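You operate a simulated robot arm through the tools that you are given. There is no shell and no other tool. Be economical: measure what you need, move in short steps, check, and stop when the job is done.

Carry out the task below with a simulated robot arm. There is one attempt and no reset: what you move stays moved.

## Task
Wipe the top of the sample pack with the mint pad and put it away.
Fine: lock the purple lever before you wipe; pad into the rollers drawer, drawer shut. Where these are worked on the way, their far stop is far enough and under half their travel is too little: rollers drawer. What is to be rubbed or washed off counts as gone when no trace of it is left.

Only the result counts: the job must be done as asked and must still hold three seconds after the hand-in. Knocking over, shifting, dropping, spilling or breaking anything else fails it.

## Robot
A 7-joint arm with a four-finger gripper on a trunk, on a base that drives. Base frame: it is fixed to the floor where the robot stands at the start and does not move with it; the origin is under the middle of the robot, x ahead of it, y to its left, z up; the surface under the hand at the start is at about z = 68. Readings come in cm, degrees, newtons and seconds.
Its first joint turns from -69.0 to 172.0 degrees. Places, roughly: black reel [-10, -120, 50]; film dial [0, -100, 60]; hold lever [60, -20, 70]; inside of the rollers drawer [90, -10, 50]; mint lever [10, -70, 70]; orange guide [100, -20, 80]; pink lid [40, -50, 50]; purple lever [-10, -100, 70]; rollers drawer [80, -10, 50]; sample pack [10, -130, 80]; seal lever [-150, -30, 90]; square fence [-230, -110, 90]; white lever [0, -110, 40]; yellow stop [100, 10, 80]. Payload 3.67 kg.
The TCP is the grasp point between the finger pads, 2.8 cm short of the fingertips. In the tool frame z runs along the fingers and y along their closing line. Largest opening 11.2 cm; the body of the gripper starts 7.3 cm behind the TCP.
Orientation is that of the tool frame in the base frame, as a unit quaternion [w, x, y, z]. With the fingers straight down and closing along the base's y, the tool's x points along the base's -x, its y along +y and its z along -z.

## Interface
- The arm moves only by the tool apply_moves. Its argument "moves" is one flat list of numbers, 7 for each row, row after row: the gripper command, from -1 (fully open) to 1 (shut), values between in proportion, then the shift along the tool's x, y, z in units of 150 mm (1.0 is 150 mm), then the turn, a rotation vector about the tool's x, y, z in units of 60 degrees (1.0 is 60 degrees). In form: [fingers, x, y, z, ax, ay, az, fingers, x, y, z, ax, ay, az, ...]. A call has 1 to 12 rows; each row is the pose to reach, as a shift and turn from the pose commanded when the call began, along the tool's axes at that moment. A call with a number of a shift or a turn outside -1 to 1 is refused whole. A row lasts 0.2 s, in which the tool goes at most 5 cm and 8.6 degrees; a call with a longer step from one row to the next is refused whole, and so is a gripper value outside its range. Where a pose cannot be reached the arm comes as near as it can. A force on the tool above 90 N (or 10 N above the force at the start of the call, whichever is more), or a blocked arm, ends the call early, and 0.2 s more pass. The fingers move at their own pace and stop on an object; they squeeze with about 41 N. The grip force told is the motor's: it shows also when the fingers shut on nothing. Time passes only in rows, and 0.2 s behind the last, so rows that repeat a pose let the fingers close. It gives the time, the measured TCP pose, the force on the tool (base axes), the opening and the grip force at its end, in the units of the frame above (readings bear some noise), with the torque about the TCP (base axes, N m) and any sound that the robot's microphone picked up.
- Cameras (640 x 400 px; columns grow to the right, rows downward): "scene" is now at [10.55, -5.15, 149.98]; the picture's right is [-0.67, -0.74, -0.00], its down [-0.56, 0.51, -0.65] and it looks along [0.48, -0.44, -0.76] (base axes); focal length 240 px, centre (320, 200). "wrist" rides on the gripper at [6, -1.8, -10.4] in the tool frame; the picture's right is [0.29, 0.96, 0.00], its down [-0.80, 0.24, -0.55] and it looks along [-0.53, 0.16, 0.83] (tool axes); focal length 234 px, centre (320, 200). There is no depth. A picture from a camera that has moved, and an enlarged one, comes with that camera's place and axes in the base frame and with its lens.
- capture(camera): a new picture of that camera. It takes no simulated time.
- lift_body(by): slides the trunk up (or, below 0, down) by that many cm; the arm and the scene camera ride with it, the base frame stays. It gives what a move gives, with no picture.
- drive_base(legs): drives the robot by 1 to 6 legs, each [ahead, turn to the left] in cm and degrees, along the robot's own axes; the way and the turn of a leg run together, so that a leg with both is an arc; at most 150 cm and 180 degrees a leg. The arm and the cameras ride along, it lands a little off, and it stops where it bumps. It gives what a move gives.
- pan_tilt(pan, tilt): turns the head with the scene camera to pan (to the left, within 86 degrees either way) and tilt (down, from -29 to 69), counted from straight ahead of the robot. It gives what a move gives.
- inspect(camera, box): a new picture of the part [left, top, right, bottom] of that camera's present view, enlarged. It takes no simulated time.
- close_job(): hands the job in; it is judged then, once.

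Go step by step. Nothing tells you exact positions but the pictures and the camera data: compare them with the known pose of the tool, close in by small moves and look again before you grip or let go. The budget is 120 turns and 78 pictures, counting those below and the enlarged ones. Unless the task says otherwise, let go and move clear before handing in.

The tools are called after "Request:" as a command line: name --argument value ..., lists and objects as JSON in quotes. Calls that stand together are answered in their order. apply_moves: Moves the arm, as the interface text tells. Its arguments: {"type":"object","properties":{"moves":{"type":"array","items":{"type":"number"}}},"required":["moves"]} The other tools are called the same way: lift_body (by) slides the trunk up or down; drive_base (legs) drives the base; pan_tilt (pan, tilt) turns the head that bears the scene camera; capture (camera) takes a picture; inspect (camera, box) takes an enlarged picture of a part of a camera's view; close_job () hands the job in.

At the start:

```text
time_s: 0.0
tool_pos: [42.67, -59.75, 116.32]
ee_rot: [0.0, 0.0, 1.0, -0.001]
contact_force: [-0.2, 0.1, -0.9]
moment: [0.0, 0.03, 0.02]
width: 11.2
grasp_force: 0.1
trunk travel left (down, up): [-65.0, 19.0]
robot x, y, heading: [-0.17, -0.13, 0.1]
head pan, tilt: [-42.1, 49.5]
```

scene: 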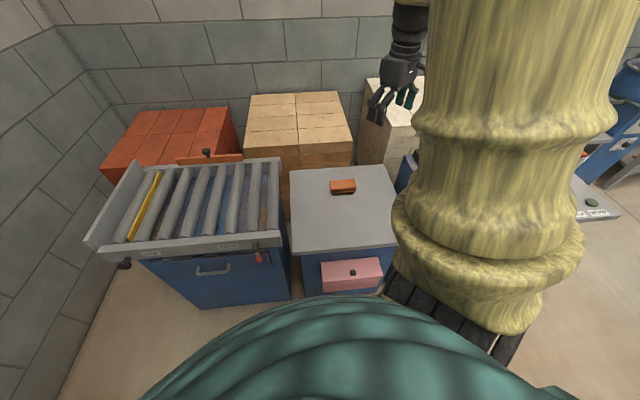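
wrist: 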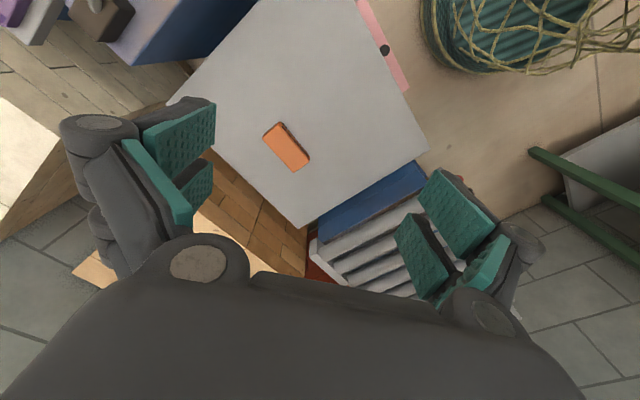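

The rollers bench stands ahead-left of the robot and a gray table sits next to it; the arm hides the machine to the right. I'll turn the head to look around.

Request:
pan_tilt --pan -80 --tilt 35

Request:
capture --camera "scene"

Request:
pan_tilt --pan -10 --tilt 45

Request:
capture --camera "scene"

```text
time_s: 1.0
tool_pos: [42.76, -59.76, 116.33]
ee_rot: [0.0, 0.0, 1.0, 0.0]
contact_force: [-0.4, -0.2, 0.0]
moment: [-0.01, 0.03, -0.01]
width: 11.18
grasp_force: 0.1
trunk travel left (down, up): [-65.0, 19.0]
robot x, y, heading: [0.35, -0.18, 0.3]
head pan, tilt: [-80.0, 35.0]
```

```text
75 pictures are left
camera scene: at [6.34, -8.62, 152.08], right [-0.98, -0.17, 0.0], down [-0.1, 0.57, -0.82], along [0.14, -0.81, -0.57], focal length 240 px, centre (320, 200)
```

scene: 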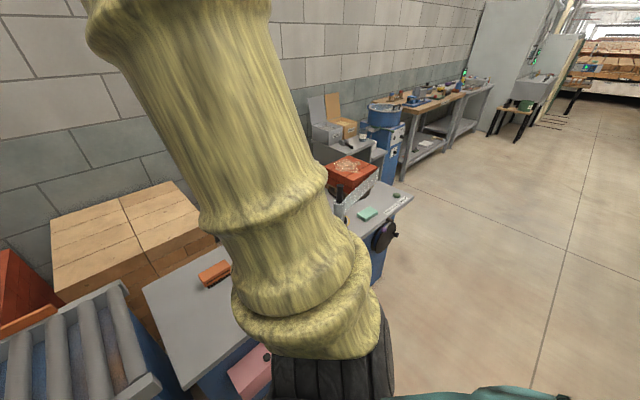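

```text
time_s: 2.5
tool_pos: [42.71, -59.66, 116.37]
ee_rot: [0.0, 0.0, 1.0, 0.0]
contact_force: [-1.1, -0.7, -0.6]
moment: [-0.01, 0.0, -0.02]
width: 11.17
grasp_force: 0.1
trunk travel left (down, up): [-65.0, 19.0]
robot x, y, heading: [-0.02, -0.14, 0.2]
head pan, tilt: [-10.0, 45.0]
```

```text
74 pictures are left
camera scene: at [12.81, -1.37, 150.6], right [-0.17, -0.98, 0.0], down [-0.7, 0.12, -0.71], along [0.7, -0.12, -0.71], focal length 240 px, centre (320, 200)
```

scene: 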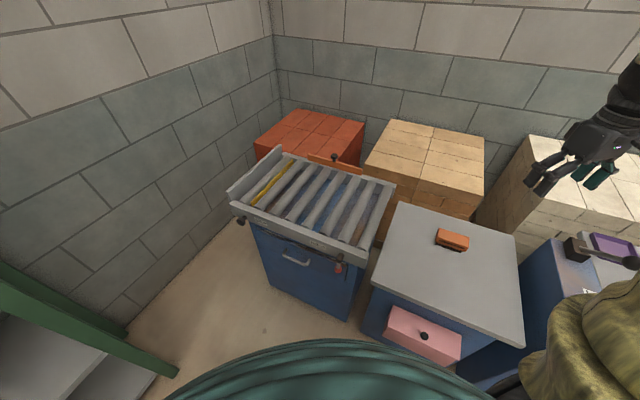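

The film machine with the mint pad and the red sample pack lies to the right (around y -100). I'll turn the base to face it.

Request:
drive_base --legs '[[0, -70]]'

Request:
pan_tilt --pan -8 --tilt 45

Request:
capture --camera "scene"

Request:
capture --camera "wrist"

```text
time_s: 5.9
tool_pos: [-42.33, -60.02, 116.36]
ee_rot: [0.0, 0.579, 0.815, 0.0]
contact_force: [0.3, 0.1, -0.2]
moment: [0.0, -0.01, 0.0]
width: 11.2
grasp_force: 0.0
trunk travel left (down, up): [-65.0, 19.0]
robot x, y, heading: [-0.24, 0.18, -70.9]
head pan, tilt: [-10.0, 45.0]
```

```text
time_s: 6.5
tool_pos: [-42.32, -59.99, 116.24]
ee_rot: [0.001, 0.579, 0.815, 0.0]
contact_force: [-0.4, 1.1, 0.7]
moment: [0.02, 0.02, -0.01]
width: 11.21
grasp_force: 0.0
trunk travel left (down, up): [-65.0, 19.0]
robot x, y, heading: [0.41, -0.08, -71.0]
head pan, tilt: [-8.0, 45.0]
```

```text
73 pictures are left
camera scene: at [2.96, -12.62, 150.6], right [-0.98, -0.19, 0.0], down [-0.14, 0.69, -0.71], along [0.14, -0.69, -0.71], focal length 240 px, centre (320, 200)
```

scene: 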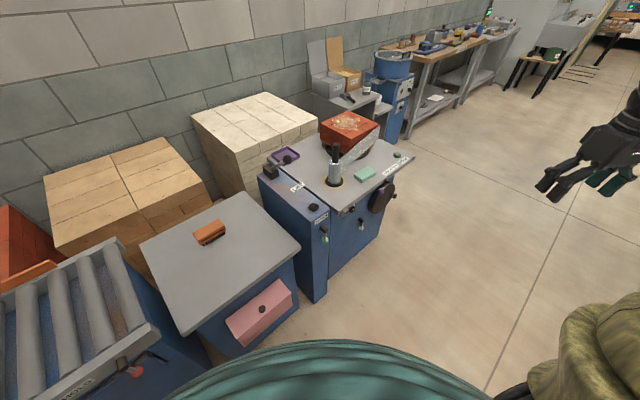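

```text
72 pictures are left
camera wrist: at [-46.06, -54.92, 126.71], right [0.81, 0.59, 0.0], down [0.49, -0.67, 0.55], along [0.33, -0.45, -0.83], focal length 234 px, centre (320, 200)
```

wrist: 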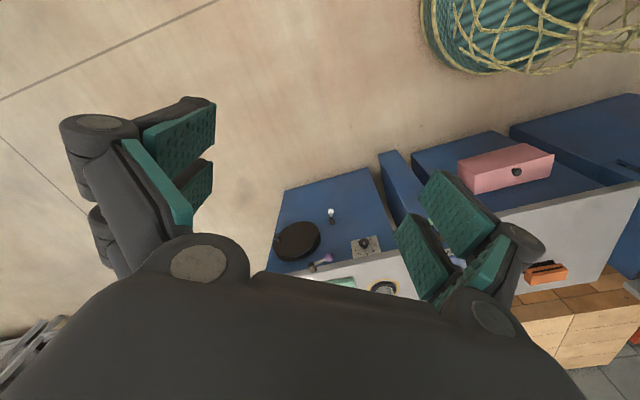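

Request:
inspect --camera "scene" --box '[250, 100, 420, 206]'

Request:
inspect --camera "scene" --box '[250, 180, 420, 300]'

Request:
inspect --camera "wrist" --box '[260, 180, 460, 300]'

```text
3.76 times, centred on (335, 153) of scene
camera zoom: at [2.96, -12.62, 150.6], right [-0.98, -0.19, 0.0], down [-0.14, 0.69, -0.71], along [0.14, -0.69, -0.71], focal length 902 px, centre (264, 377)
```

zoom: 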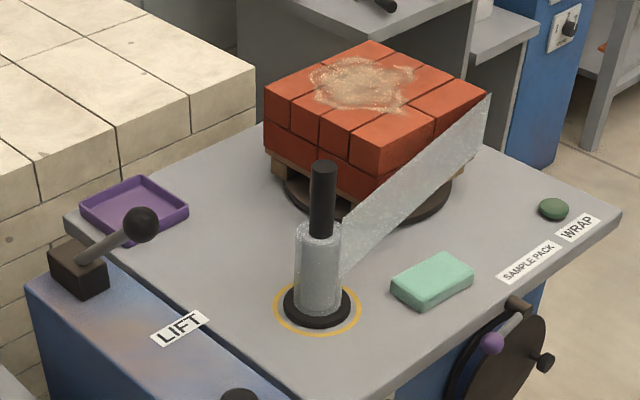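

```text
3.33 times, centred on (335, 240) of scene
camera zoom: at [2.96, -12.62, 150.6], right [-0.98, -0.19, 0.0], down [-0.14, 0.69, -0.71], along [0.14, -0.69, -0.71], focal length 798 px, centre (270, 67)
```

zoom: 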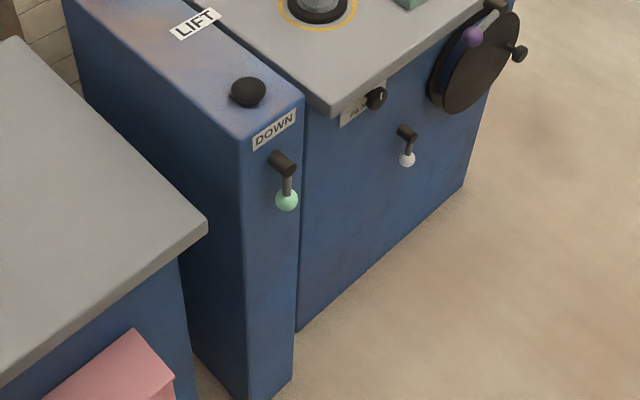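

```text
3.20 times, centred on (360, 240) of wrist
camera zoom: at [-46.06, -54.92, 126.71], right [0.81, 0.59, 0.0], down [0.49, -0.67, 0.55], along [0.33, -0.45, -0.83], focal length 749 px, centre (192, 72)
```

zoom: 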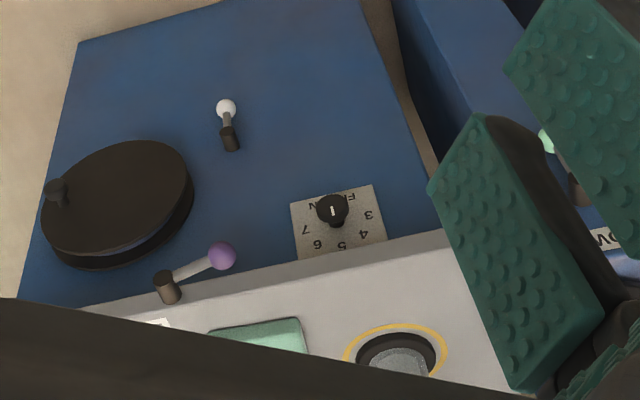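

The purple lever sits near (-9,-101,72) on the film machine's front, the pad near (0,-104,77) on the counter. I'll bring the arm toward the robot's front first, then drive nearer.

Request:
apply_moves --moves '[-1, 0, 0.25, 0, 0, 0, 0, -1, 0, 0.5, 0, 0, 0, 0, -1, 0, 0.75, 0, 0, 0, 0, -1, 0, 1, 0, 0, 0, 0]'

Request:
apply_moves --moves '[-1, 0, 0.25, 0, 0, 0, 0, -1, 0, 0.5, 0, 0, 0, 0, -1, 0, 0.75, 0, 0, 0, 0, -1, 0, 1, 0, 0, 0, 0]'

Request:
apply_moves --moves '[-1, 0, 0.25, 0, 0, 0, 0, -1, 0, 0.5, 0, 0, 0, 0, -1, 0, 0.75, 0, 0, 0, 0, -1, 0, 1, 0, 0, 0, 0]'

Request:
pan_tilt --pan -60 --tilt 30

Request:
capture --camera "scene"

```text
time_s: 7.5
tool_pos: [-27.98, -54.84, 116.29]
ee_rot: [-0.001, 0.579, 0.815, -0.001]
contact_force: [1.3, -0.6, 0.8]
moment: [-0.02, 0.02, -0.01]
width: 11.19
grasp_force: 0.0
trunk travel left (down, up): [-65.0, 19.0]
robot x, y, heading: [-0.23, 0.14, -70.7]
head pan, tilt: [-8.0, 45.0]
```

```text
time_s: 8.7
tool_pos: [-15.5, -51.19, 112.35]
ee_rot: [0.015, 0.59, 0.805, 0.058]
contact_force: [-1.0, 0.7, -1.1]
moment: [-0.02, -0.01, -0.01]
width: 11.22
grasp_force: 0.0
out of reach, approached as far as the arm can: row 4
trunk travel left (down, up): [-65.0, 19.0]
robot x, y, heading: [0.17, -0.21, -70.8]
head pan, tilt: [-8.0, 45.0]
stopped in row 4: the arm was blocked; the commanded pose is now the measured one
```

```text
time_s: 9.7
tool_pos: [-2.1, -49.48, 108.22]
ee_rot: [0.012, 0.598, 0.793, 0.118]
contact_force: [0.3, 0.4, 0.0]
moment: [0.04, 0.04, -0.01]
width: 11.19
grasp_force: 0.1
out of reach, approached as far as the arm can: row 2, 3, 4
trunk travel left (down, up): [-65.0, 19.0]
robot x, y, heading: [0.04, -0.17, -71.0]
head pan, tilt: [-8.0, 45.0]
```

```text
time_s: 10.9
tool_pos: [-2.08, -49.59, 108.57]
ee_rot: [0.016, 0.597, 0.793, 0.116]
contact_force: [0.5, 0.3, -0.3]
moment: [-0.01, -0.02, 0.0]
width: 11.19
grasp_force: 0.1
trunk travel left (down, up): [-65.0, 19.0]
robot x, y, heading: [-0.27, 0.07, -70.6]
head pan, tilt: [-60.0, 30.0]
```

```text
68 pictures are left
camera scene: at [5.25, -10.72, 149.25], right [-0.85, -0.53, 0.0], down [-0.44, 0.69, -0.57], along [0.3, -0.48, -0.82], focal length 240 px, centre (320, 200)
```

scene: 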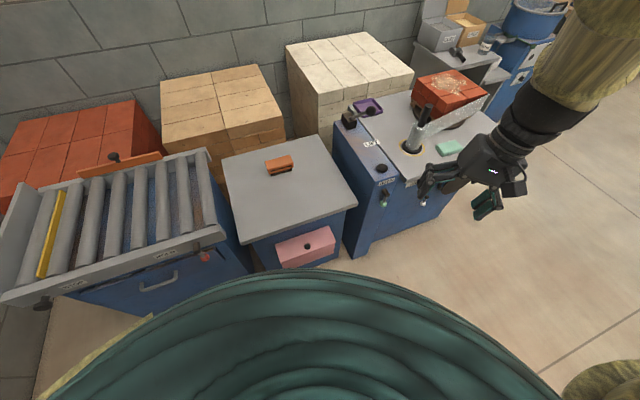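

The way to the machine's front looks clear. I'll drive to about (-50,-75) and turn to face the film machine.

Request:
drive_base --legs '[[0, -53], [90, 0], [0, 60]]'

Request:
pan_tilt --pan 25 --tilt 40

Request:
capture --camera "scene"

Request:
capture --camera "wrist"

```text
time_s: 20.7
tool_pos: [-45.37, -123.96, 109.91]
ee_rot: [0.024, 0.544, 0.832, 0.107]
contact_force: [0.7, -1.0, 0.5]
moment: [-0.02, -0.01, -0.02]
width: 11.2
grasp_force: 0.1
trunk travel left (down, up): [-65.0, 19.0]
robot x, y, heading: [-49.69, -74.08, -63.6]
head pan, tilt: [-60.0, 30.0]
```

```text
time_s: 22.3
tool_pos: [-45.38, -123.91, 110.01]
ee_rot: [0.024, 0.544, 0.832, 0.105]
contact_force: [-0.4, 0.1, -1.1]
moment: [0.02, 0.0, -0.02]
width: 11.21
grasp_force: 0.1
trunk travel left (down, up): [-65.0, 19.0]
robot x, y, heading: [-49.82, -74.21, -63.9]
head pan, tilt: [25.0, 40.0]
```

```text
67 pictures are left
camera scene: at [-41.16, -83.97, 151.32], right [-0.63, -0.78, 0.0], down [-0.5, 0.4, -0.77], along [0.6, -0.48, -0.64], focal length 240 px, centre (320, 200)
```

scene: 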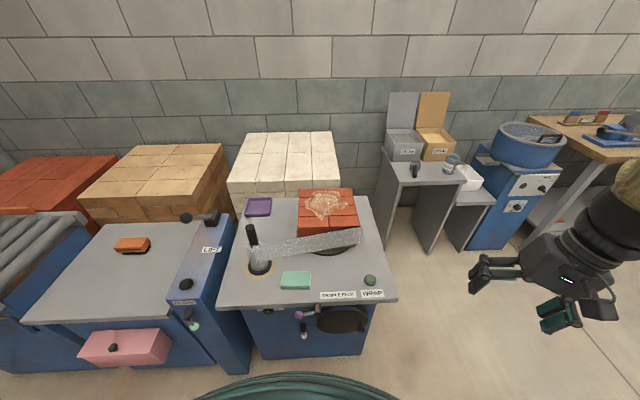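

```text
66 pictures are left
camera wrist: at [-51.1, -120.8, 120.18], right [0.74, 0.63, 0.22], down [0.45, -0.72, 0.53], along [0.49, -0.3, -0.82], focal length 234 px, centre (320, 200)
```

wrist: 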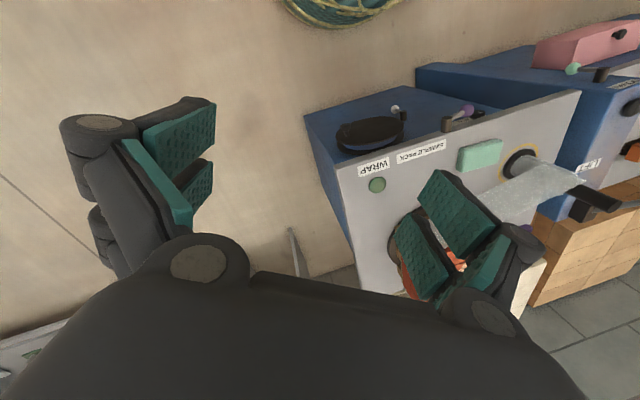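

I'm in front of the machine. I'll zoom in on the lever and the pad.

Request:
inspect --camera "scene" --box '[240, 280, 400, 380]'

Request:
inspect --camera "scene" --box '[225, 170, 405, 305]'

Request:
inspect --camera "wrist" --box '[320, 80, 540, 210]'

```text
4.00 times, centred on (320, 330) of scene
camera zoom: at [-41.16, -83.97, 151.32], right [-0.63, -0.78, 0.0], down [-0.5, 0.4, -0.77], along [0.6, -0.48, -0.64], focal length 958 px, centre (320, -320)
```

zoom: 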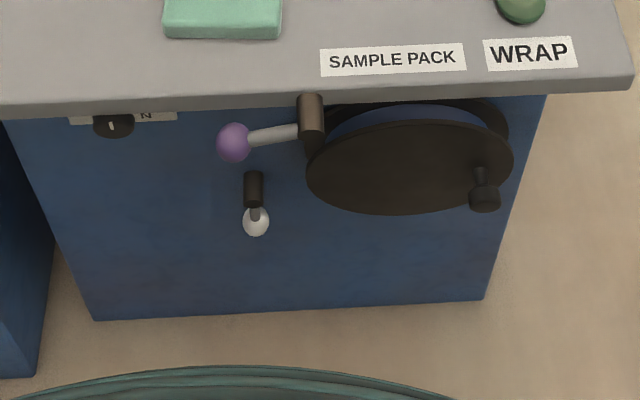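

```text
2.96 times, centred on (315, 238) of scene
camera zoom: at [-41.16, -83.97, 151.32], right [-0.63, -0.78, 0.0], down [-0.5, 0.4, -0.77], along [0.6, -0.48, -0.64], focal length 710 px, centre (335, 89)
```

zoom: 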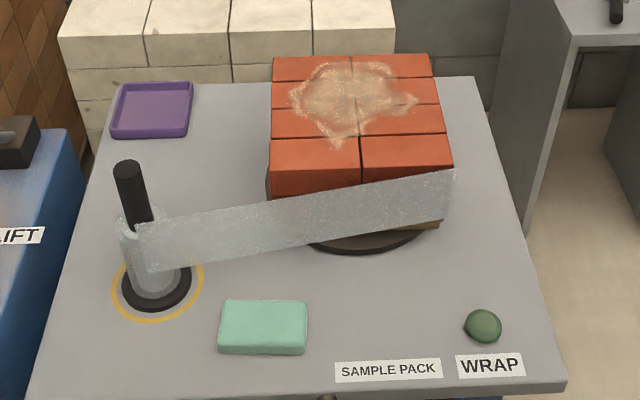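

```text
2.91 times, centred on (430, 145) of wrist
camera zoom: at [-51.1, -120.8, 120.18], right [0.74, 0.63, 0.22], down [0.45, -0.72, 0.53], along [0.49, -0.3, -0.82], focal length 681 px, centre (0, 360)
```

zoom: 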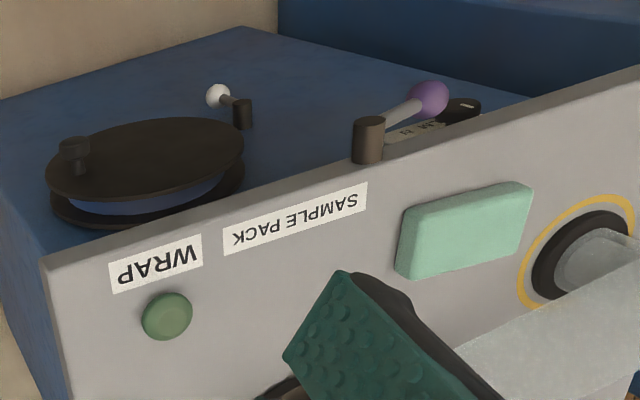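

Ball of the purple lever is at about (-9.1,-100.8,73), its pivot about 6 cm away toward the reel, arm horizontal. I'll turn the base to swing the hand above it, then straighten the tool.

Request:
drive_base --legs '[[0, 50]]'

Request:
pan_tilt --pan -25 --tilt 45

Request:
apply_moves --moves '[1, 0, 0, 0, 0.07, -0.007, -0.05, 1, 0, 0, 0, 0.14, -0.014, -0.1, 1, 0, 0, 0, 0.209, -0.02, -0.15]'

```text
time_s: 24.9
tool_pos: [-8.77, -102.77, 109.77]
ee_rot: [-0.025, 0.141, 0.984, 0.107]
contact_force: [0.2, 0.3, -0.8]
moment: [-0.01, 0.02, 0.0]
width: 11.22
grasp_force: 0.0
trunk travel left (down, up): [-65.0, 19.0]
robot x, y, heading: [-50.05, -74.26, -13.4]
head pan, tilt: [25.0, 40.0]
```

```text
time_s: 26.1
tool_pos: [-8.72, -102.78, 109.78]
ee_rot: [-0.025, 0.141, 0.984, 0.108]
contact_force: [-0.9, -0.2, -0.4]
moment: [0.0, -0.03, 0.01]
width: 11.21
grasp_force: 0.0
trunk travel left (down, up): [-65.0, 19.0]
robot x, y, heading: [-49.77, -73.8, -13.4]
head pan, tilt: [-25.0, 45.0]
```

```text
time_s: 26.9
tool_pos: [-8.65, -102.93, 108.53]
ee_rot: [-0.03, 0.073, 0.996, 0.053]
contact_force: [-0.8, 0.1, -0.3]
moment: [0.01, 0.01, 0.01]
width: 0.0
grasp_force: 35.4
out of reach, approached as far as the arm can: row 3
trunk travel left (down, up): [-65.0, 19.0]
robot x, y, heading: [-50.02, -74.43, -13.2]
head pan, tilt: [-25.0, 45.0]
```

The tool can't quite straighten that high, so I'll lower the trunk before squaring it up.

Request:
lift_body --by -24

Request:
capture --camera "scene"

Request:
capture --camera "wrist"

```text
time_s: 29.4
tool_pos: [-8.57, -102.69, 84.67]
ee_rot: [-0.026, 0.07, 0.996, 0.051]
contact_force: [-0.6, -1.0, -0.2]
moment: [0.01, -0.01, 0.01]
width: 0.02
grasp_force: 36.1
trunk travel left (down, up): [-41.0, 43.0]
robot x, y, heading: [-49.96, -74.0, -13.5]
head pan, tilt: [-25.0, 45.0]
```

```text
62 pictures are left
camera scene: at [-36.9, -73.98, 126.95], right [0.16, -0.99, 0.0], down [-0.67, -0.11, -0.74], along [0.73, 0.12, -0.68], focal length 240 px, centre (320, 200)
```

scene: 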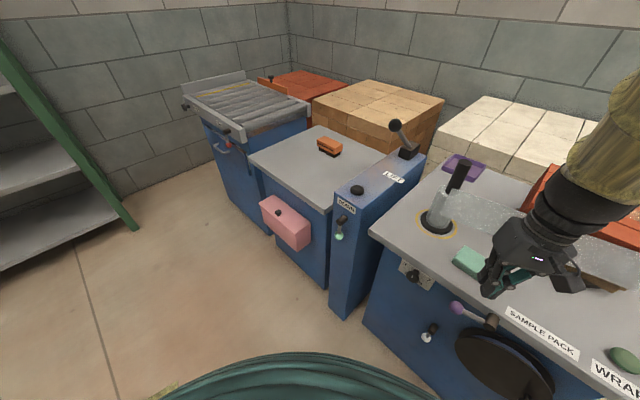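

```text
61 pictures are left
camera wrist: at [-14.37, -104.84, 95.16], right [-0.15, 0.98, 0.11], down [0.85, 0.07, 0.53], along [0.51, 0.17, -0.84], focal length 234 px, centre (320, 200)
```

wrist: 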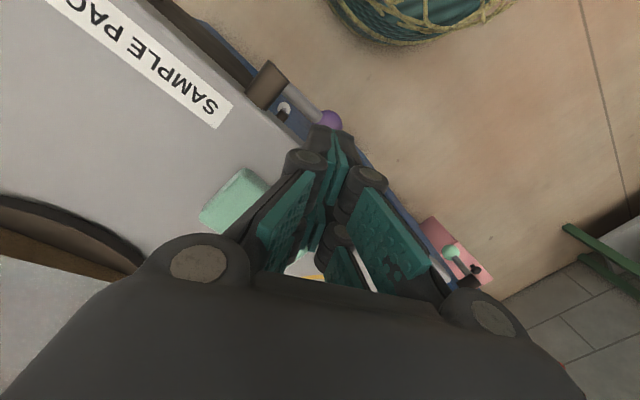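

Request:
inspect --camera "scene" --box '[380, 240, 560, 360]'

Request:
inspect --camera "wrist" --box '[180, 40, 380, 165]'

Request:
inspect --camera "scene" --box '[180, 70, 320, 160]'

```text
3.33 times, centred on (470, 300) of scene
camera zoom: at [-36.9, -73.98, 126.95], right [0.16, -0.99, 0.0], down [-0.67, -0.11, -0.74], along [0.73, 0.12, -0.68], focal length 798 px, centre (-180, -133)
```

zoom: 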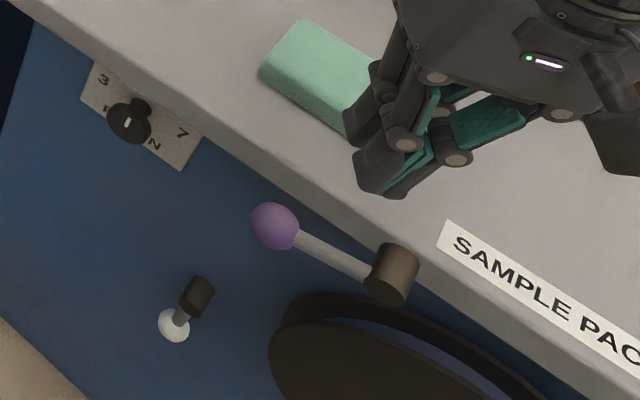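

```text
3.20 times, centred on (280, 102) of wrist
camera zoom: at [-14.37, -104.84, 95.16], right [-0.15, 0.98, 0.11], down [0.85, 0.07, 0.53], along [0.51, 0.17, -0.84], focal length 749 px, centre (448, 512)
```

zoom: 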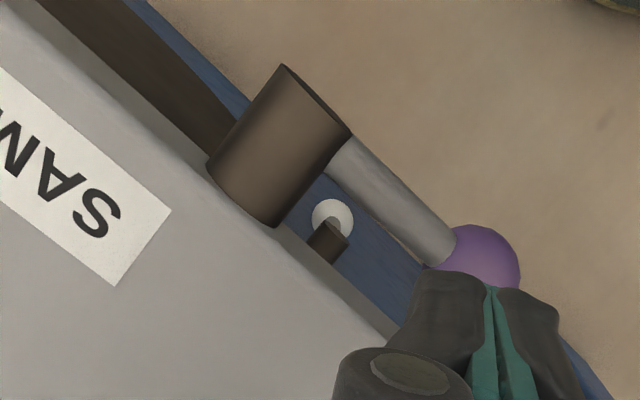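

```text
4.44 times, centred on (250, 115) of scene
camera zoom: at [-36.9, -73.98, 126.95], right [0.16, -0.99, 0.0], down [-0.67, -0.11, -0.74], along [0.73, 0.12, -0.68], focal length 1064 px, centre (631, 578)
```

zoom: 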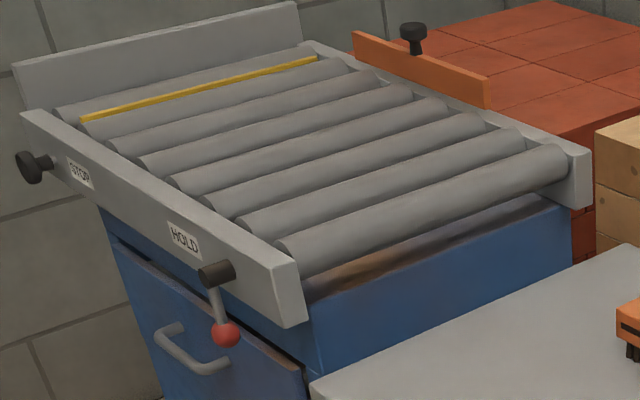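

The purple lever lies horizontal with its pivot on the reel side; I take down as locked and will push it down. First I square the tool over the ball.

Request:
apply_moves --moves '[1, 0.02, 0.04, 0, 0.019, -0.02, 0.119, 1, 0.04, 0.08, 0, 0.038, -0.04, 0.238, 1, 0.06, 0.12, 0, 0.057, -0.06, 0.357, 1, 0.069, 0.152, 0, 0.077, -0.079, 0.477, 1, 0.069, 0.152, 0, 0.077, -0.079, 0.477]'

Request:
capture --camera "wrist"

Request:
inspect --camera "scene" --box '[380, 240, 560, 360]'

```text
time_s: 30.6
tool_pos: [-9.68, -101.06, 82.45]
ee_rot: [-0.028, 0.31, 0.949, -0.041]
contact_force: [-0.8, 0.0, 1.4]
moment: [0.01, -0.06, -0.01]
width: 0.0
grasp_force: 36.0
out of reach, approached as far as the arm can: row 1, 2, 3, 4, 5
trunk travel left (down, up): [-41.0, 43.0]
robot x, y, heading: [-49.63, -74.09, -13.5]
head pan, tilt: [-25.0, 45.0]
```

```text
57 pictures are left
camera wrist: at [-14.82, -98.38, 93.12], right [0.33, 0.94, -0.08], down [0.83, -0.24, 0.51], along [0.46, -0.24, -0.86], focal length 234 px, centre (320, 200)
```

wrist: 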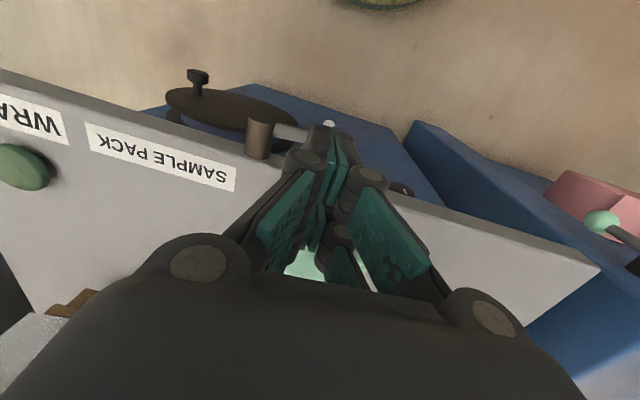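

```text
3.33 times, centred on (470, 300) of scene
camera zoom: at [-36.56, -74.85, 127.69], right [0.05, -1.0, 0.0], down [-0.61, -0.03, -0.79], along [0.79, 0.04, -0.61], focal length 798 px, centre (-180, -133)
```

zoom: 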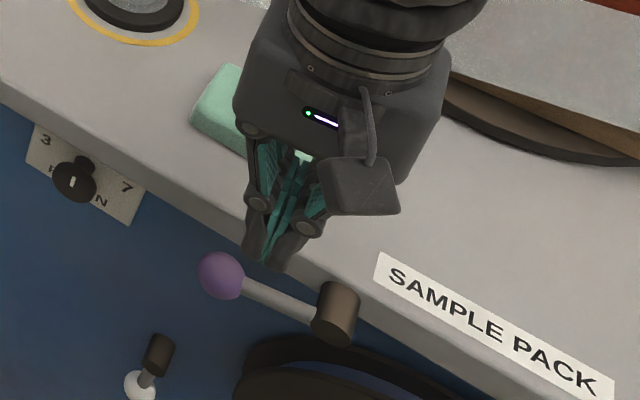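

The tool tilts a little because it is high relative to the shoulder; I'll raise the trunk and go down with the arm instead.

Request:
lift_body --by 14

Request:
apply_moves --moves '[1, 0, 0, 0.25, 0, 0, 0, 1, 0, 0, 0.5, 0, 0, 0, 1, 0, 0, 0.75, 0, 0, 0, 1, 0, 0, 0.93, 0, 0, 0, 1, 0, 0, 0.93, 0, 0, 0]'

```text
time_s: 32.3
tool_pos: [-9.66, -101.15, 96.54]
ee_rot: [-0.026, 0.309, 0.95, -0.041]
contact_force: [-0.7, -0.4, 0.6]
moment: [0.02, 0.0, 0.04]
width: 0.0
grasp_force: 35.4
trunk travel left (down, up): [-55.0, 29.0]
robot x, y, heading: [-49.59, -74.2, -13.2]
head pan, tilt: [-25.0, 45.0]
```

```text
time_s: 33.5
tool_pos: [-10.3, -102.34, 83.2]
ee_rot: [-0.016, 0.309, 0.95, -0.048]
contact_force: [-0.3, 0.2, -0.2]
moment: [0.02, 0.0, 0.0]
width: 0.0
grasp_force: 35.3
trunk travel left (down, up): [-55.0, 29.0]
robot x, y, heading: [-49.5, -74.42, -13.3]
head pan, tilt: [-25.0, 45.0]
```

Request:
apply_moves --moves '[1, 0.017, 0.19, 0.1, -0.097, 0, 0.011, 1, 0.017, 0.19, 0.213, -0.097, 0, 0.011, 1, 0.017, 0.19, 0.213, -0.097, 0, 0.011]'

Request:
inspect --camera "scene" --box '[380, 200, 640, 370]'

```text
time_s: 34.3
tool_pos: [-9.06, -100.12, 79.99]
ee_rot: [-0.001, 0.314, 0.949, -0.001]
contact_force: [0.5, -0.4, -0.3]
moment: [0.03, 0.0, -0.02]
width: 0.0
grasp_force: 35.6
trunk travel left (down, up): [-55.0, 29.0]
robot x, y, heading: [-49.74, -74.38, -13.6]
head pan, tilt: [-25.0, 45.0]
```

```text
2.35 times, centred on (510, 285) of scene
camera zoom: at [-38.77, -80.42, 140.6], right [-0.62, -0.78, 0.0], down [-0.55, 0.44, -0.71], along [0.55, -0.44, -0.71], focal length 564 px, centre (-127, 0)
```

zoom: 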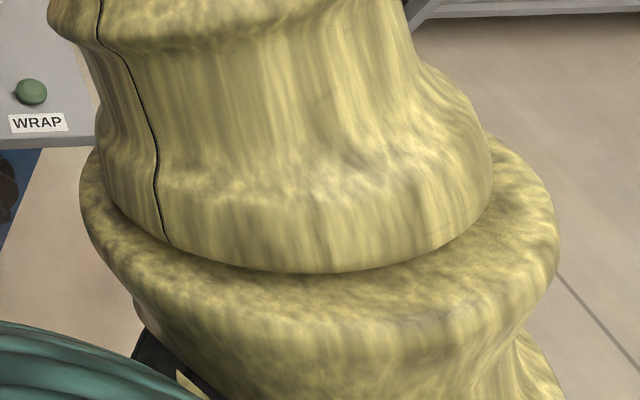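

Request:
capture --camera "scene"

Request:
capture --camera "wrist"

```text
54 pictures are left
camera scene: at [-38.77, -80.42, 140.6], right [-0.62, -0.78, 0.0], down [-0.55, 0.44, -0.71], along [0.55, -0.44, -0.71], focal length 240 px, centre (320, 200)
```

scene: 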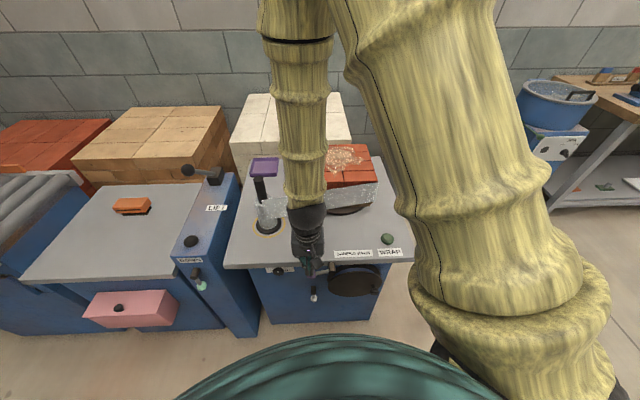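

```text
53 pictures are left
camera wrist: at [-14.96, -98.03, 90.25], right [0.34, 0.94, 0.0], down [0.78, -0.28, 0.55], along [0.52, -0.19, -0.83], focal length 234 px, centre (320, 200)
```

wrist: 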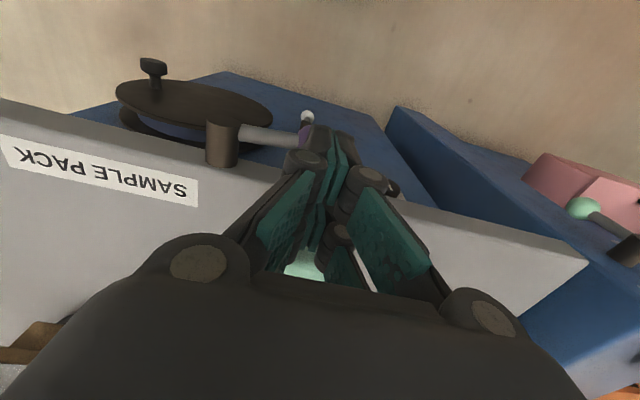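

The fingertips are just above the ball. I'll push it down along its arc, gently, watching the force.

Request:
apply_moves --moves '[1, 0, -0.033, 0.1, 0, 0, 0, 1, 0, -0.033, 0.2, 0, 0, 0, 1, 0, -0.023, 0.287, 0, 0, 0, 1, 0, -0.02, 0.34, 0, 0, 0, 1, 0, -0.02, 0.393, 0, 0, 0, 1, 0, -0.035, 0.44, 0, 0, 0, 1, 0, -0.05, 0.493, 0, 0, 0]'

Request:
capture --camera "wrist"

```text
time_s: 35.9
tool_pos: [-9.49, -100.72, 72.51]
ee_rot: [-0.001, 0.314, 0.949, 0.001]
contact_force: [0.3, -0.1, -0.1]
moment: [-0.05, 0.01, 0.01]
width: 0.0
grasp_force: 35.6
trunk travel left (down, up): [-55.0, 29.0]
robot x, y, heading: [-49.57, -74.15, -13.6]
head pan, tilt: [-25.0, 45.0]
```

```text
52 pictures are left
camera wrist: at [-15.37, -98.65, 82.81], right [0.34, 0.94, 0.0], down [0.78, -0.28, 0.55], along [0.52, -0.19, -0.83], focal length 234 px, centre (320, 200)
```

wrist: 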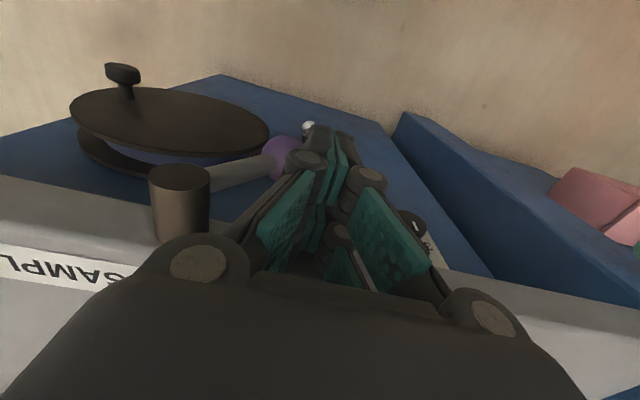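

Request:
inspect --camera "scene" --box '[250, 220, 410, 320]'

Request:
inspect --camera "wrist" --box '[140, 100, 380, 250]'

```text
4.00 times, centred on (330, 270) of scene
camera zoom: at [-38.71, -80.39, 140.6], right [-0.62, -0.78, 0.0], down [-0.55, 0.44, -0.71], along [0.55, -0.44, -0.71], focal length 958 px, centre (280, -80)
```

zoom: 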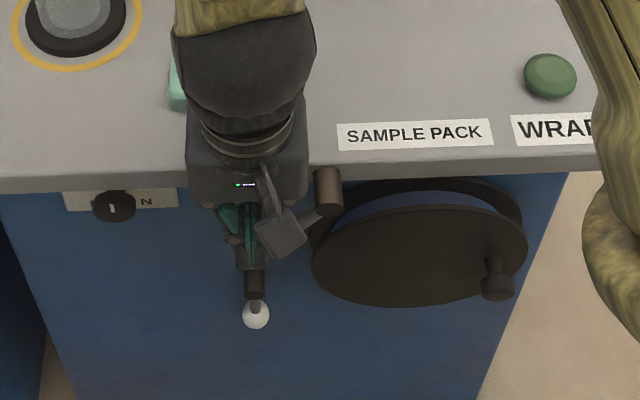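

```text
2.67 times, centred on (260, 175) of wrist
camera zoom: at [-15.37, -98.65, 82.81], right [0.34, 0.94, 0.0], down [0.78, -0.28, 0.55], along [0.52, -0.19, -0.83], focal length 624 px, centre (480, 267)
```

zoom: 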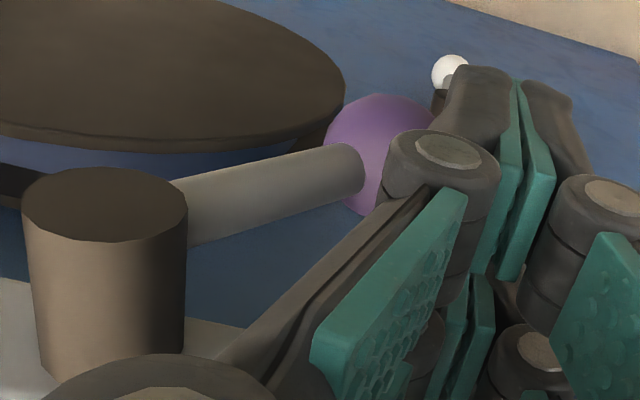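

The lever has turned about 40° down without resistance. I'll continue along its arc.

Request:
apply_moves --moves '[1, 0, -0.053, 0.08, 0, 0, 0, 1, 0, -0.1, 0.13, 0, 0, 0, 1, 0, -0.137, 0.167, 0, 0, 0, 1, 0, -0.18, 0.19, 0, 0, 0, 1, 0, -0.233, 0.213, 0, 0, 0, 1, 0, -0.25, 0.213, 0, 0, 0]'

Request:
inspect --camera "wrist" --box '[140, 100, 380, 250]'

```text
time_s: 37.1
tool_pos: [-10.65, -102.5, 69.63]
ee_rot: [0.005, 0.306, 0.952, 0.005]
contact_force: [16.4, 46.2, 28.3]
moment: [-3.22, 0.92, 0.33]
width: 0.0
grasp_force: 35.2
trunk travel left (down, up): [-55.0, 29.0]
robot x, y, heading: [-49.72, -74.19, -13.1]
head pan, tilt: [-25.0, 45.0]
stopped in row 6: the force on the tool passed its limit at 105 N (the readings are from after the stop); the commanded pose is now the measured one
```

```text
2.67 times, centred on (260, 175) of wrist
camera zoom: at [-16.8, -100.65, 80.0], right [0.32, 0.95, 0.01], down [0.78, -0.27, 0.56], along [0.54, -0.17, -0.83], focal length 624 px, centre (480, 267)
```

zoom: 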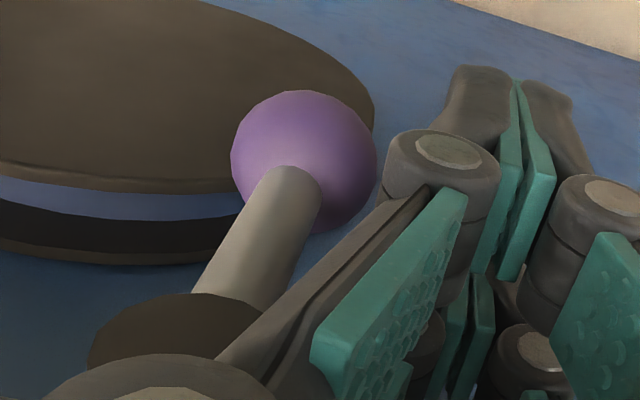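

A firm stop was met at roughly 75–80° down. I'll back off up and away and look at the lever.

Request:
apply_moves --moves '[1, 0, 0.1, 0, 0, 0, 0, 1, 0.05, 0.2, -0.2, 0, 0, 0, 1, 0.05, 0.3, -0.5, 0, 0, 0, 1, 0.05, 0.4, -0.8, 0, 0, 0, 1, 0.05, 0.5, -1, 0, 0, 0]'

Request:
inspect --camera "wrist" --box '[100, 20, 400, 200]'

Request:
inspect --camera "scene" --box '[250, 220, 410, 320]'

```text
time_s: 38.3
tool_pos: [-7.34, -96.51, 84.69]
ee_rot: [0.004, 0.309, 0.951, 0.003]
contact_force: [0.0, -0.7, 0.2]
moment: [0.0, -0.02, 0.03]
width: 0.01
grasp_force: 35.4
trunk travel left (down, up): [-55.0, 29.0]
robot x, y, heading: [-49.89, -74.41, -13.1]
head pan, tilt: [-25.0, 45.0]
```

```text
2.13 times, centred on (250, 110) of wrist
camera zoom: at [-13.37, -94.5, 94.99], right [0.33, 0.94, 0.01], down [0.78, -0.28, 0.56], along [0.53, -0.18, -0.83], focal length 500 px, centre (469, 392)
```

zoom: 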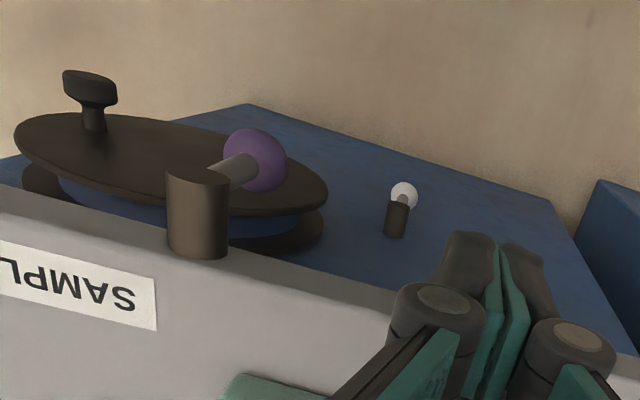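

```text
4.00 times, centred on (330, 270) of scene
camera zoom: at [-38.75, -80.24, 140.6], right [-0.62, -0.79, 0.0], down [-0.56, 0.44, -0.71], along [0.56, -0.44, -0.71], focal length 958 px, centre (280, -80)
```

zoom: 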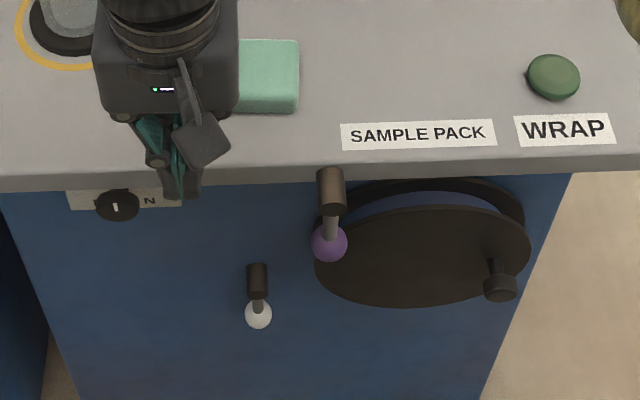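

The purple lever now hangs straight down at its stop. Next the pad: its center is near (-0.4,-106.1), about 9.7 cm long along the counter edge; I'll hover over it with open fingers.

Request:
apply_moves --moves '[1, -0.25, -0.07, -0.05, 0, 0, 0, -1, -0.5, -0.15, -0.05, 0, 0, 0, -1, -0.75, -0.22, -0.05, 0, 0, 0, -1, -0.76, -0.225, -0.05, 0, 0, -0.012]'

Request:
capture --camera "wrist"

Request:
inspect --camera "scene" --box '[210, 150, 410, 275]'

```text
time_s: 39.3
tool_pos: [-0.0, -105.98, 85.43]
ee_rot: [0.004, 0.304, 0.953, 0.003]
contact_force: [0.1, -1.3, 0.1]
moment: [-0.01, 0.01, -0.02]
width: 11.18
grasp_force: 0.1
trunk travel left (down, up): [-55.0, 29.0]
robot x, y, heading: [-50.05, -73.9, -13.2]
head pan, tilt: [-25.0, 45.0]
```

```text
46 pictures are left
camera wrist: at [-6.03, -104.06, 95.73], right [0.32, 0.95, 0.01], down [0.78, -0.27, 0.56], along [0.53, -0.17, -0.83], focal length 234 px, centre (320, 200)
```

wrist: 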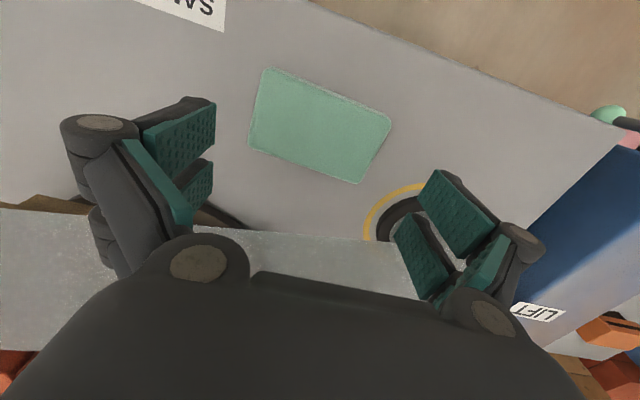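

```text
3.20 times, centred on (310, 212) of scene
camera zoom: at [-38.71, -80.24, 140.61], right [-0.62, -0.79, 0.0], down [-0.56, 0.44, -0.71], along [0.56, -0.44, -0.71], focal length 766 px, centre (352, 160)
```

zoom: 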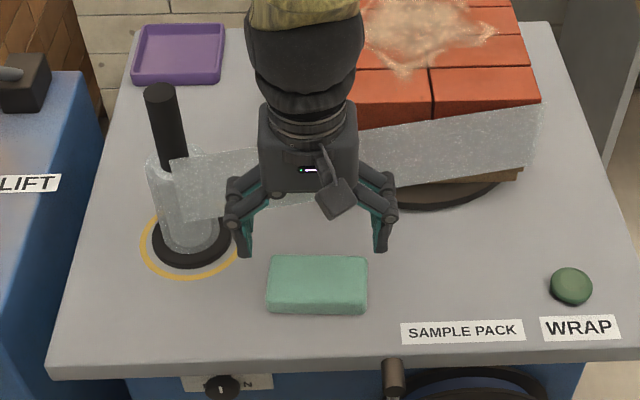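

The pad measures about 9.5 x 6 cm, centered (-0.55,-105.9) and turned ~51°. I'll align and come down around it.

Request:
apply_moves --moves '[-1, 0.03, -0.015, 0.1, 0, 0, 0.06, -1, 0.03, -0.015, 0.25, 0, 0, 0.06, -1, 0.03, -0.015, 0.4, 0, 0, 0.06, -1, 0.03, -0.015, 0.4, 0, 0, 0.06]'

Request:
capture --camera "wrist"

Request:
inspect --camera "scene" --box '[250, 190, 370, 265]'

```text
time_s: 40.3
tool_pos: [-0.34, -105.87, 79.38]
ee_rot: [0.005, 0.334, 0.943, 0.004]
contact_force: [0.5, -0.6, 0.1]
moment: [0.04, 0.0, -0.03]
width: 11.18
grasp_force: 0.0
trunk travel left (down, up): [-55.0, 29.0]
robot x, y, heading: [-49.84, -74.51, -13.0]
head pan, tilt: [-25.0, 45.0]
```

```text
44 pictures are left
camera wrist: at [-6.29, -103.55, 89.7], right [0.38, 0.93, 0.01], down [0.77, -0.32, 0.56], along [0.52, -0.2, -0.83], focal length 234 px, centre (320, 200)
```

wrist: 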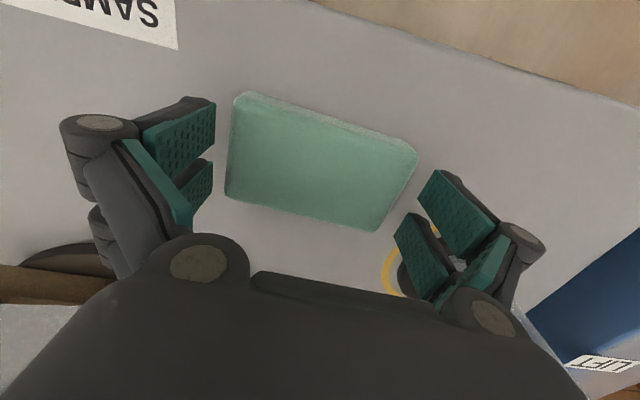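

```text
5.33 times, centred on (310, 228) of scene
camera zoom: at [-38.72, -80.29, 140.61], right [-0.62, -0.79, 0.0], down [-0.56, 0.44, -0.71], along [0.56, -0.44, -0.71], focal length 1277 px, centre (373, 53)
```

zoom: 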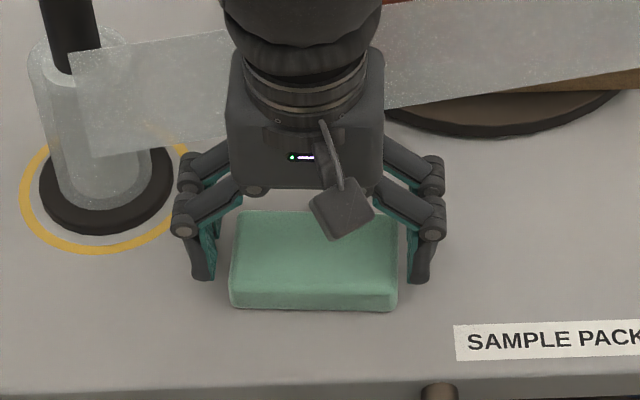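

The fingers straddle the pad nicely. I'll go 3 mm lower and close, then lift.

Request:
apply_moves --moves '[-1, 0, 0, 0.02, 0, 0, 0, 1, 0, 0, 0.02, 0, 0, 0, 1, 0, 0, 0.02, 0, 0, 0, 1, 0, 0, 0.02, 0, 0, 0, 1, 0, 0, -0.1, 0, 0, 0, 1, 0, 0, -0.3, 0, 0, 0]'

Request:
capture --camera "wrist"

Request:
inspect --camera "scene" --box '[250, 150, 390, 255]'

```text
time_s: 41.7
tool_pos: [-0.55, -105.87, 83.85]
ee_rot: [0.004, 0.333, 0.943, 0.003]
contact_force: [-1.5, 0.0, -0.2]
moment: [-0.04, -0.02, -0.03]
width: 9.92
grasp_force: 40.4
trunk travel left (down, up): [-55.0, 29.0]
robot x, y, heading: [-49.94, -74.34, -13.3]
head pan, tilt: [-25.0, 45.0]
```

```text
42 pictures are left
camera wrist: at [-6.46, -103.55, 94.2], right [0.38, 0.93, 0.01], down [0.77, -0.32, 0.56], along [0.52, -0.21, -0.83], focal length 234 px, centre (320, 200)
```

wrist: 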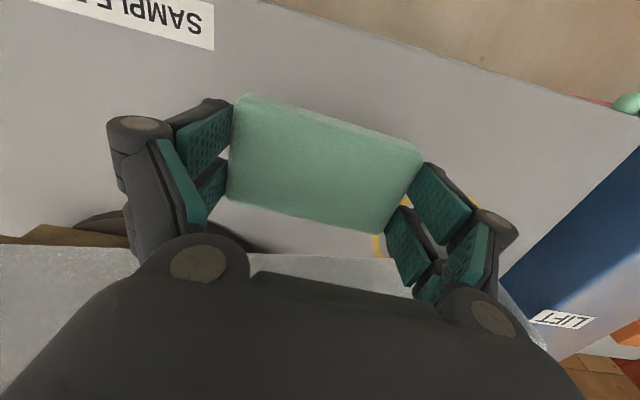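

```text
3.81 times, centred on (320, 202) of scene
camera zoom: at [-38.78, -80.25, 140.61], right [-0.62, -0.79, 0.0], down [-0.55, 0.44, -0.71], along [0.56, -0.44, -0.71], focal length 912 px, centre (320, 190)
```

zoom: 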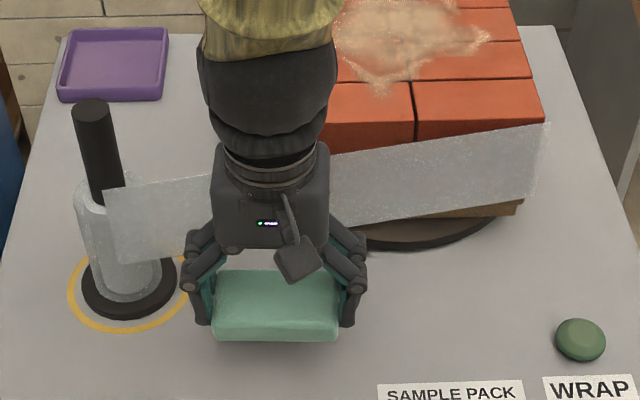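

The pad is held. I'll raise the trunk and carry it over the pack.

Request:
lift_body --by 17

Request:
apply_moves --moves '[1, -0.25, -0.2, 0, 0, 0, 0, 1, -0.5, -0.4, 0, 0, 0, 0, 1, -0.72, -0.6, 0, 0, 0, 0, 1, -0.9, -0.75, 0, 0, 0, 0, 1, -0.9, -0.75, 0, 0, 0, 0]'

Request:
capture --camera "wrist"

Request:
capture --camera "scene"

```text
time_s: 43.6
tool_pos: [-0.46, -105.97, 100.8]
ee_rot: [0.004, 0.333, 0.943, 0.004]
contact_force: [0.2, 0.1, 0.4]
moment: [0.0, 0.01, 0.03]
width: 9.91
grasp_force: 41.3
trunk travel left (down, up): [-72.0, 12.0]
robot x, y, heading: [-49.38, -74.1, -13.1]
head pan, tilt: [-25.0, 45.0]
```

```text
time_s: 44.8
tool_pos: [2.98, -123.02, 100.87]
ee_rot: [0.003, 0.333, 0.943, 0.004]
contact_force: [0.1, 0.1, -0.4]
moment: [-0.06, 0.03, -0.01]
width: 9.92
grasp_force: 41.1
trunk travel left (down, up): [-72.0, 12.0]
robot x, y, heading: [-49.71, -74.1, -13.1]
head pan, tilt: [-25.0, 45.0]
```

```text
40 pictures are left
camera wrist: at [-2.95, -120.66, 111.16], right [0.38, 0.93, 0.01], down [0.77, -0.32, 0.56], along [0.52, -0.21, -0.83], focal length 234 px, centre (320, 200)
```

wrist: 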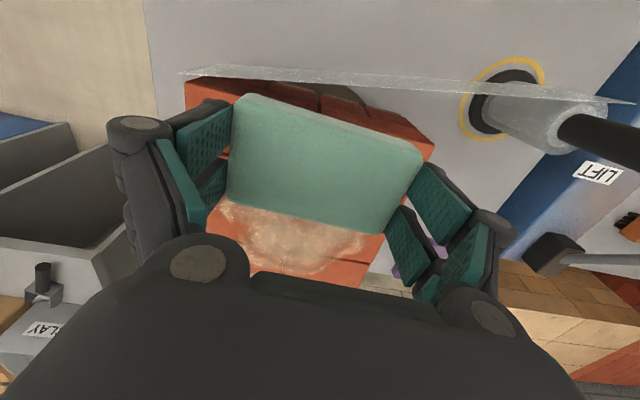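

```text
39 pictures are left
camera scene: at [-38.71, -80.17, 157.61], right [-0.62, -0.79, 0.0], down [-0.56, 0.44, -0.71], along [0.56, -0.44, -0.71], focal length 240 px, centre (320, 200)
```

scene: 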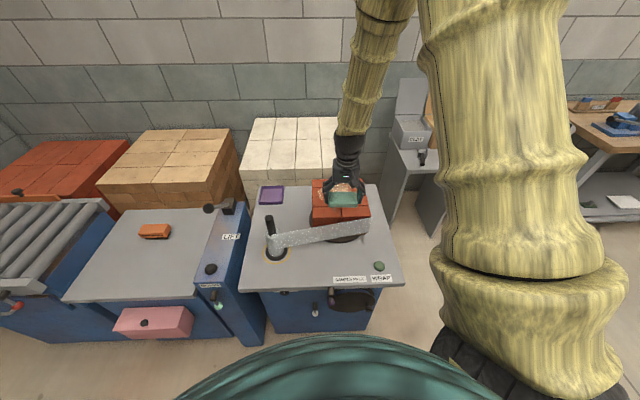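

Request:
inspect --camera "scene" --box '[260, 160, 404, 250]'

Request:
inspect --camera "wrist" --box '[160, 50, 460, 300]'

```text
4.44 times, centred on (332, 205) of scene
camera zoom: at [-38.71, -80.17, 157.61], right [-0.62, -0.79, 0.0], down [-0.56, 0.44, -0.71], along [0.56, -0.44, -0.71], focal length 1064 px, centre (267, 178)
```

zoom: 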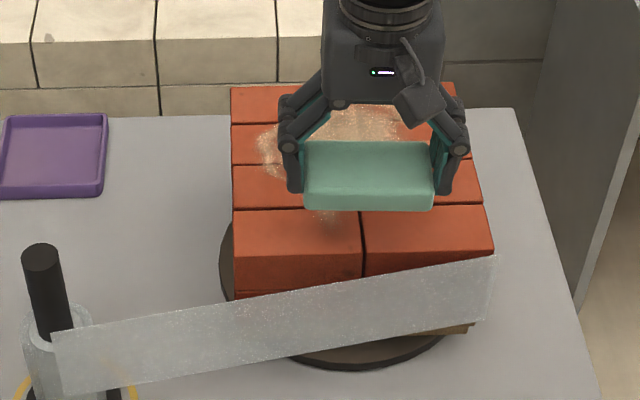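

```text
1.60 times, centred on (310, 175) of wrist
camera zoom: at [-2.95, -120.66, 111.16], right [0.38, 0.93, 0.01], down [0.77, -0.32, 0.56], along [0.52, -0.21, -0.83], focal length 375 px, centre (336, 240)
```

zoom: 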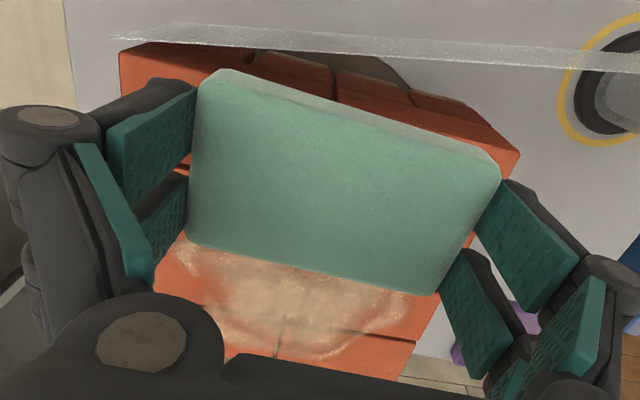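

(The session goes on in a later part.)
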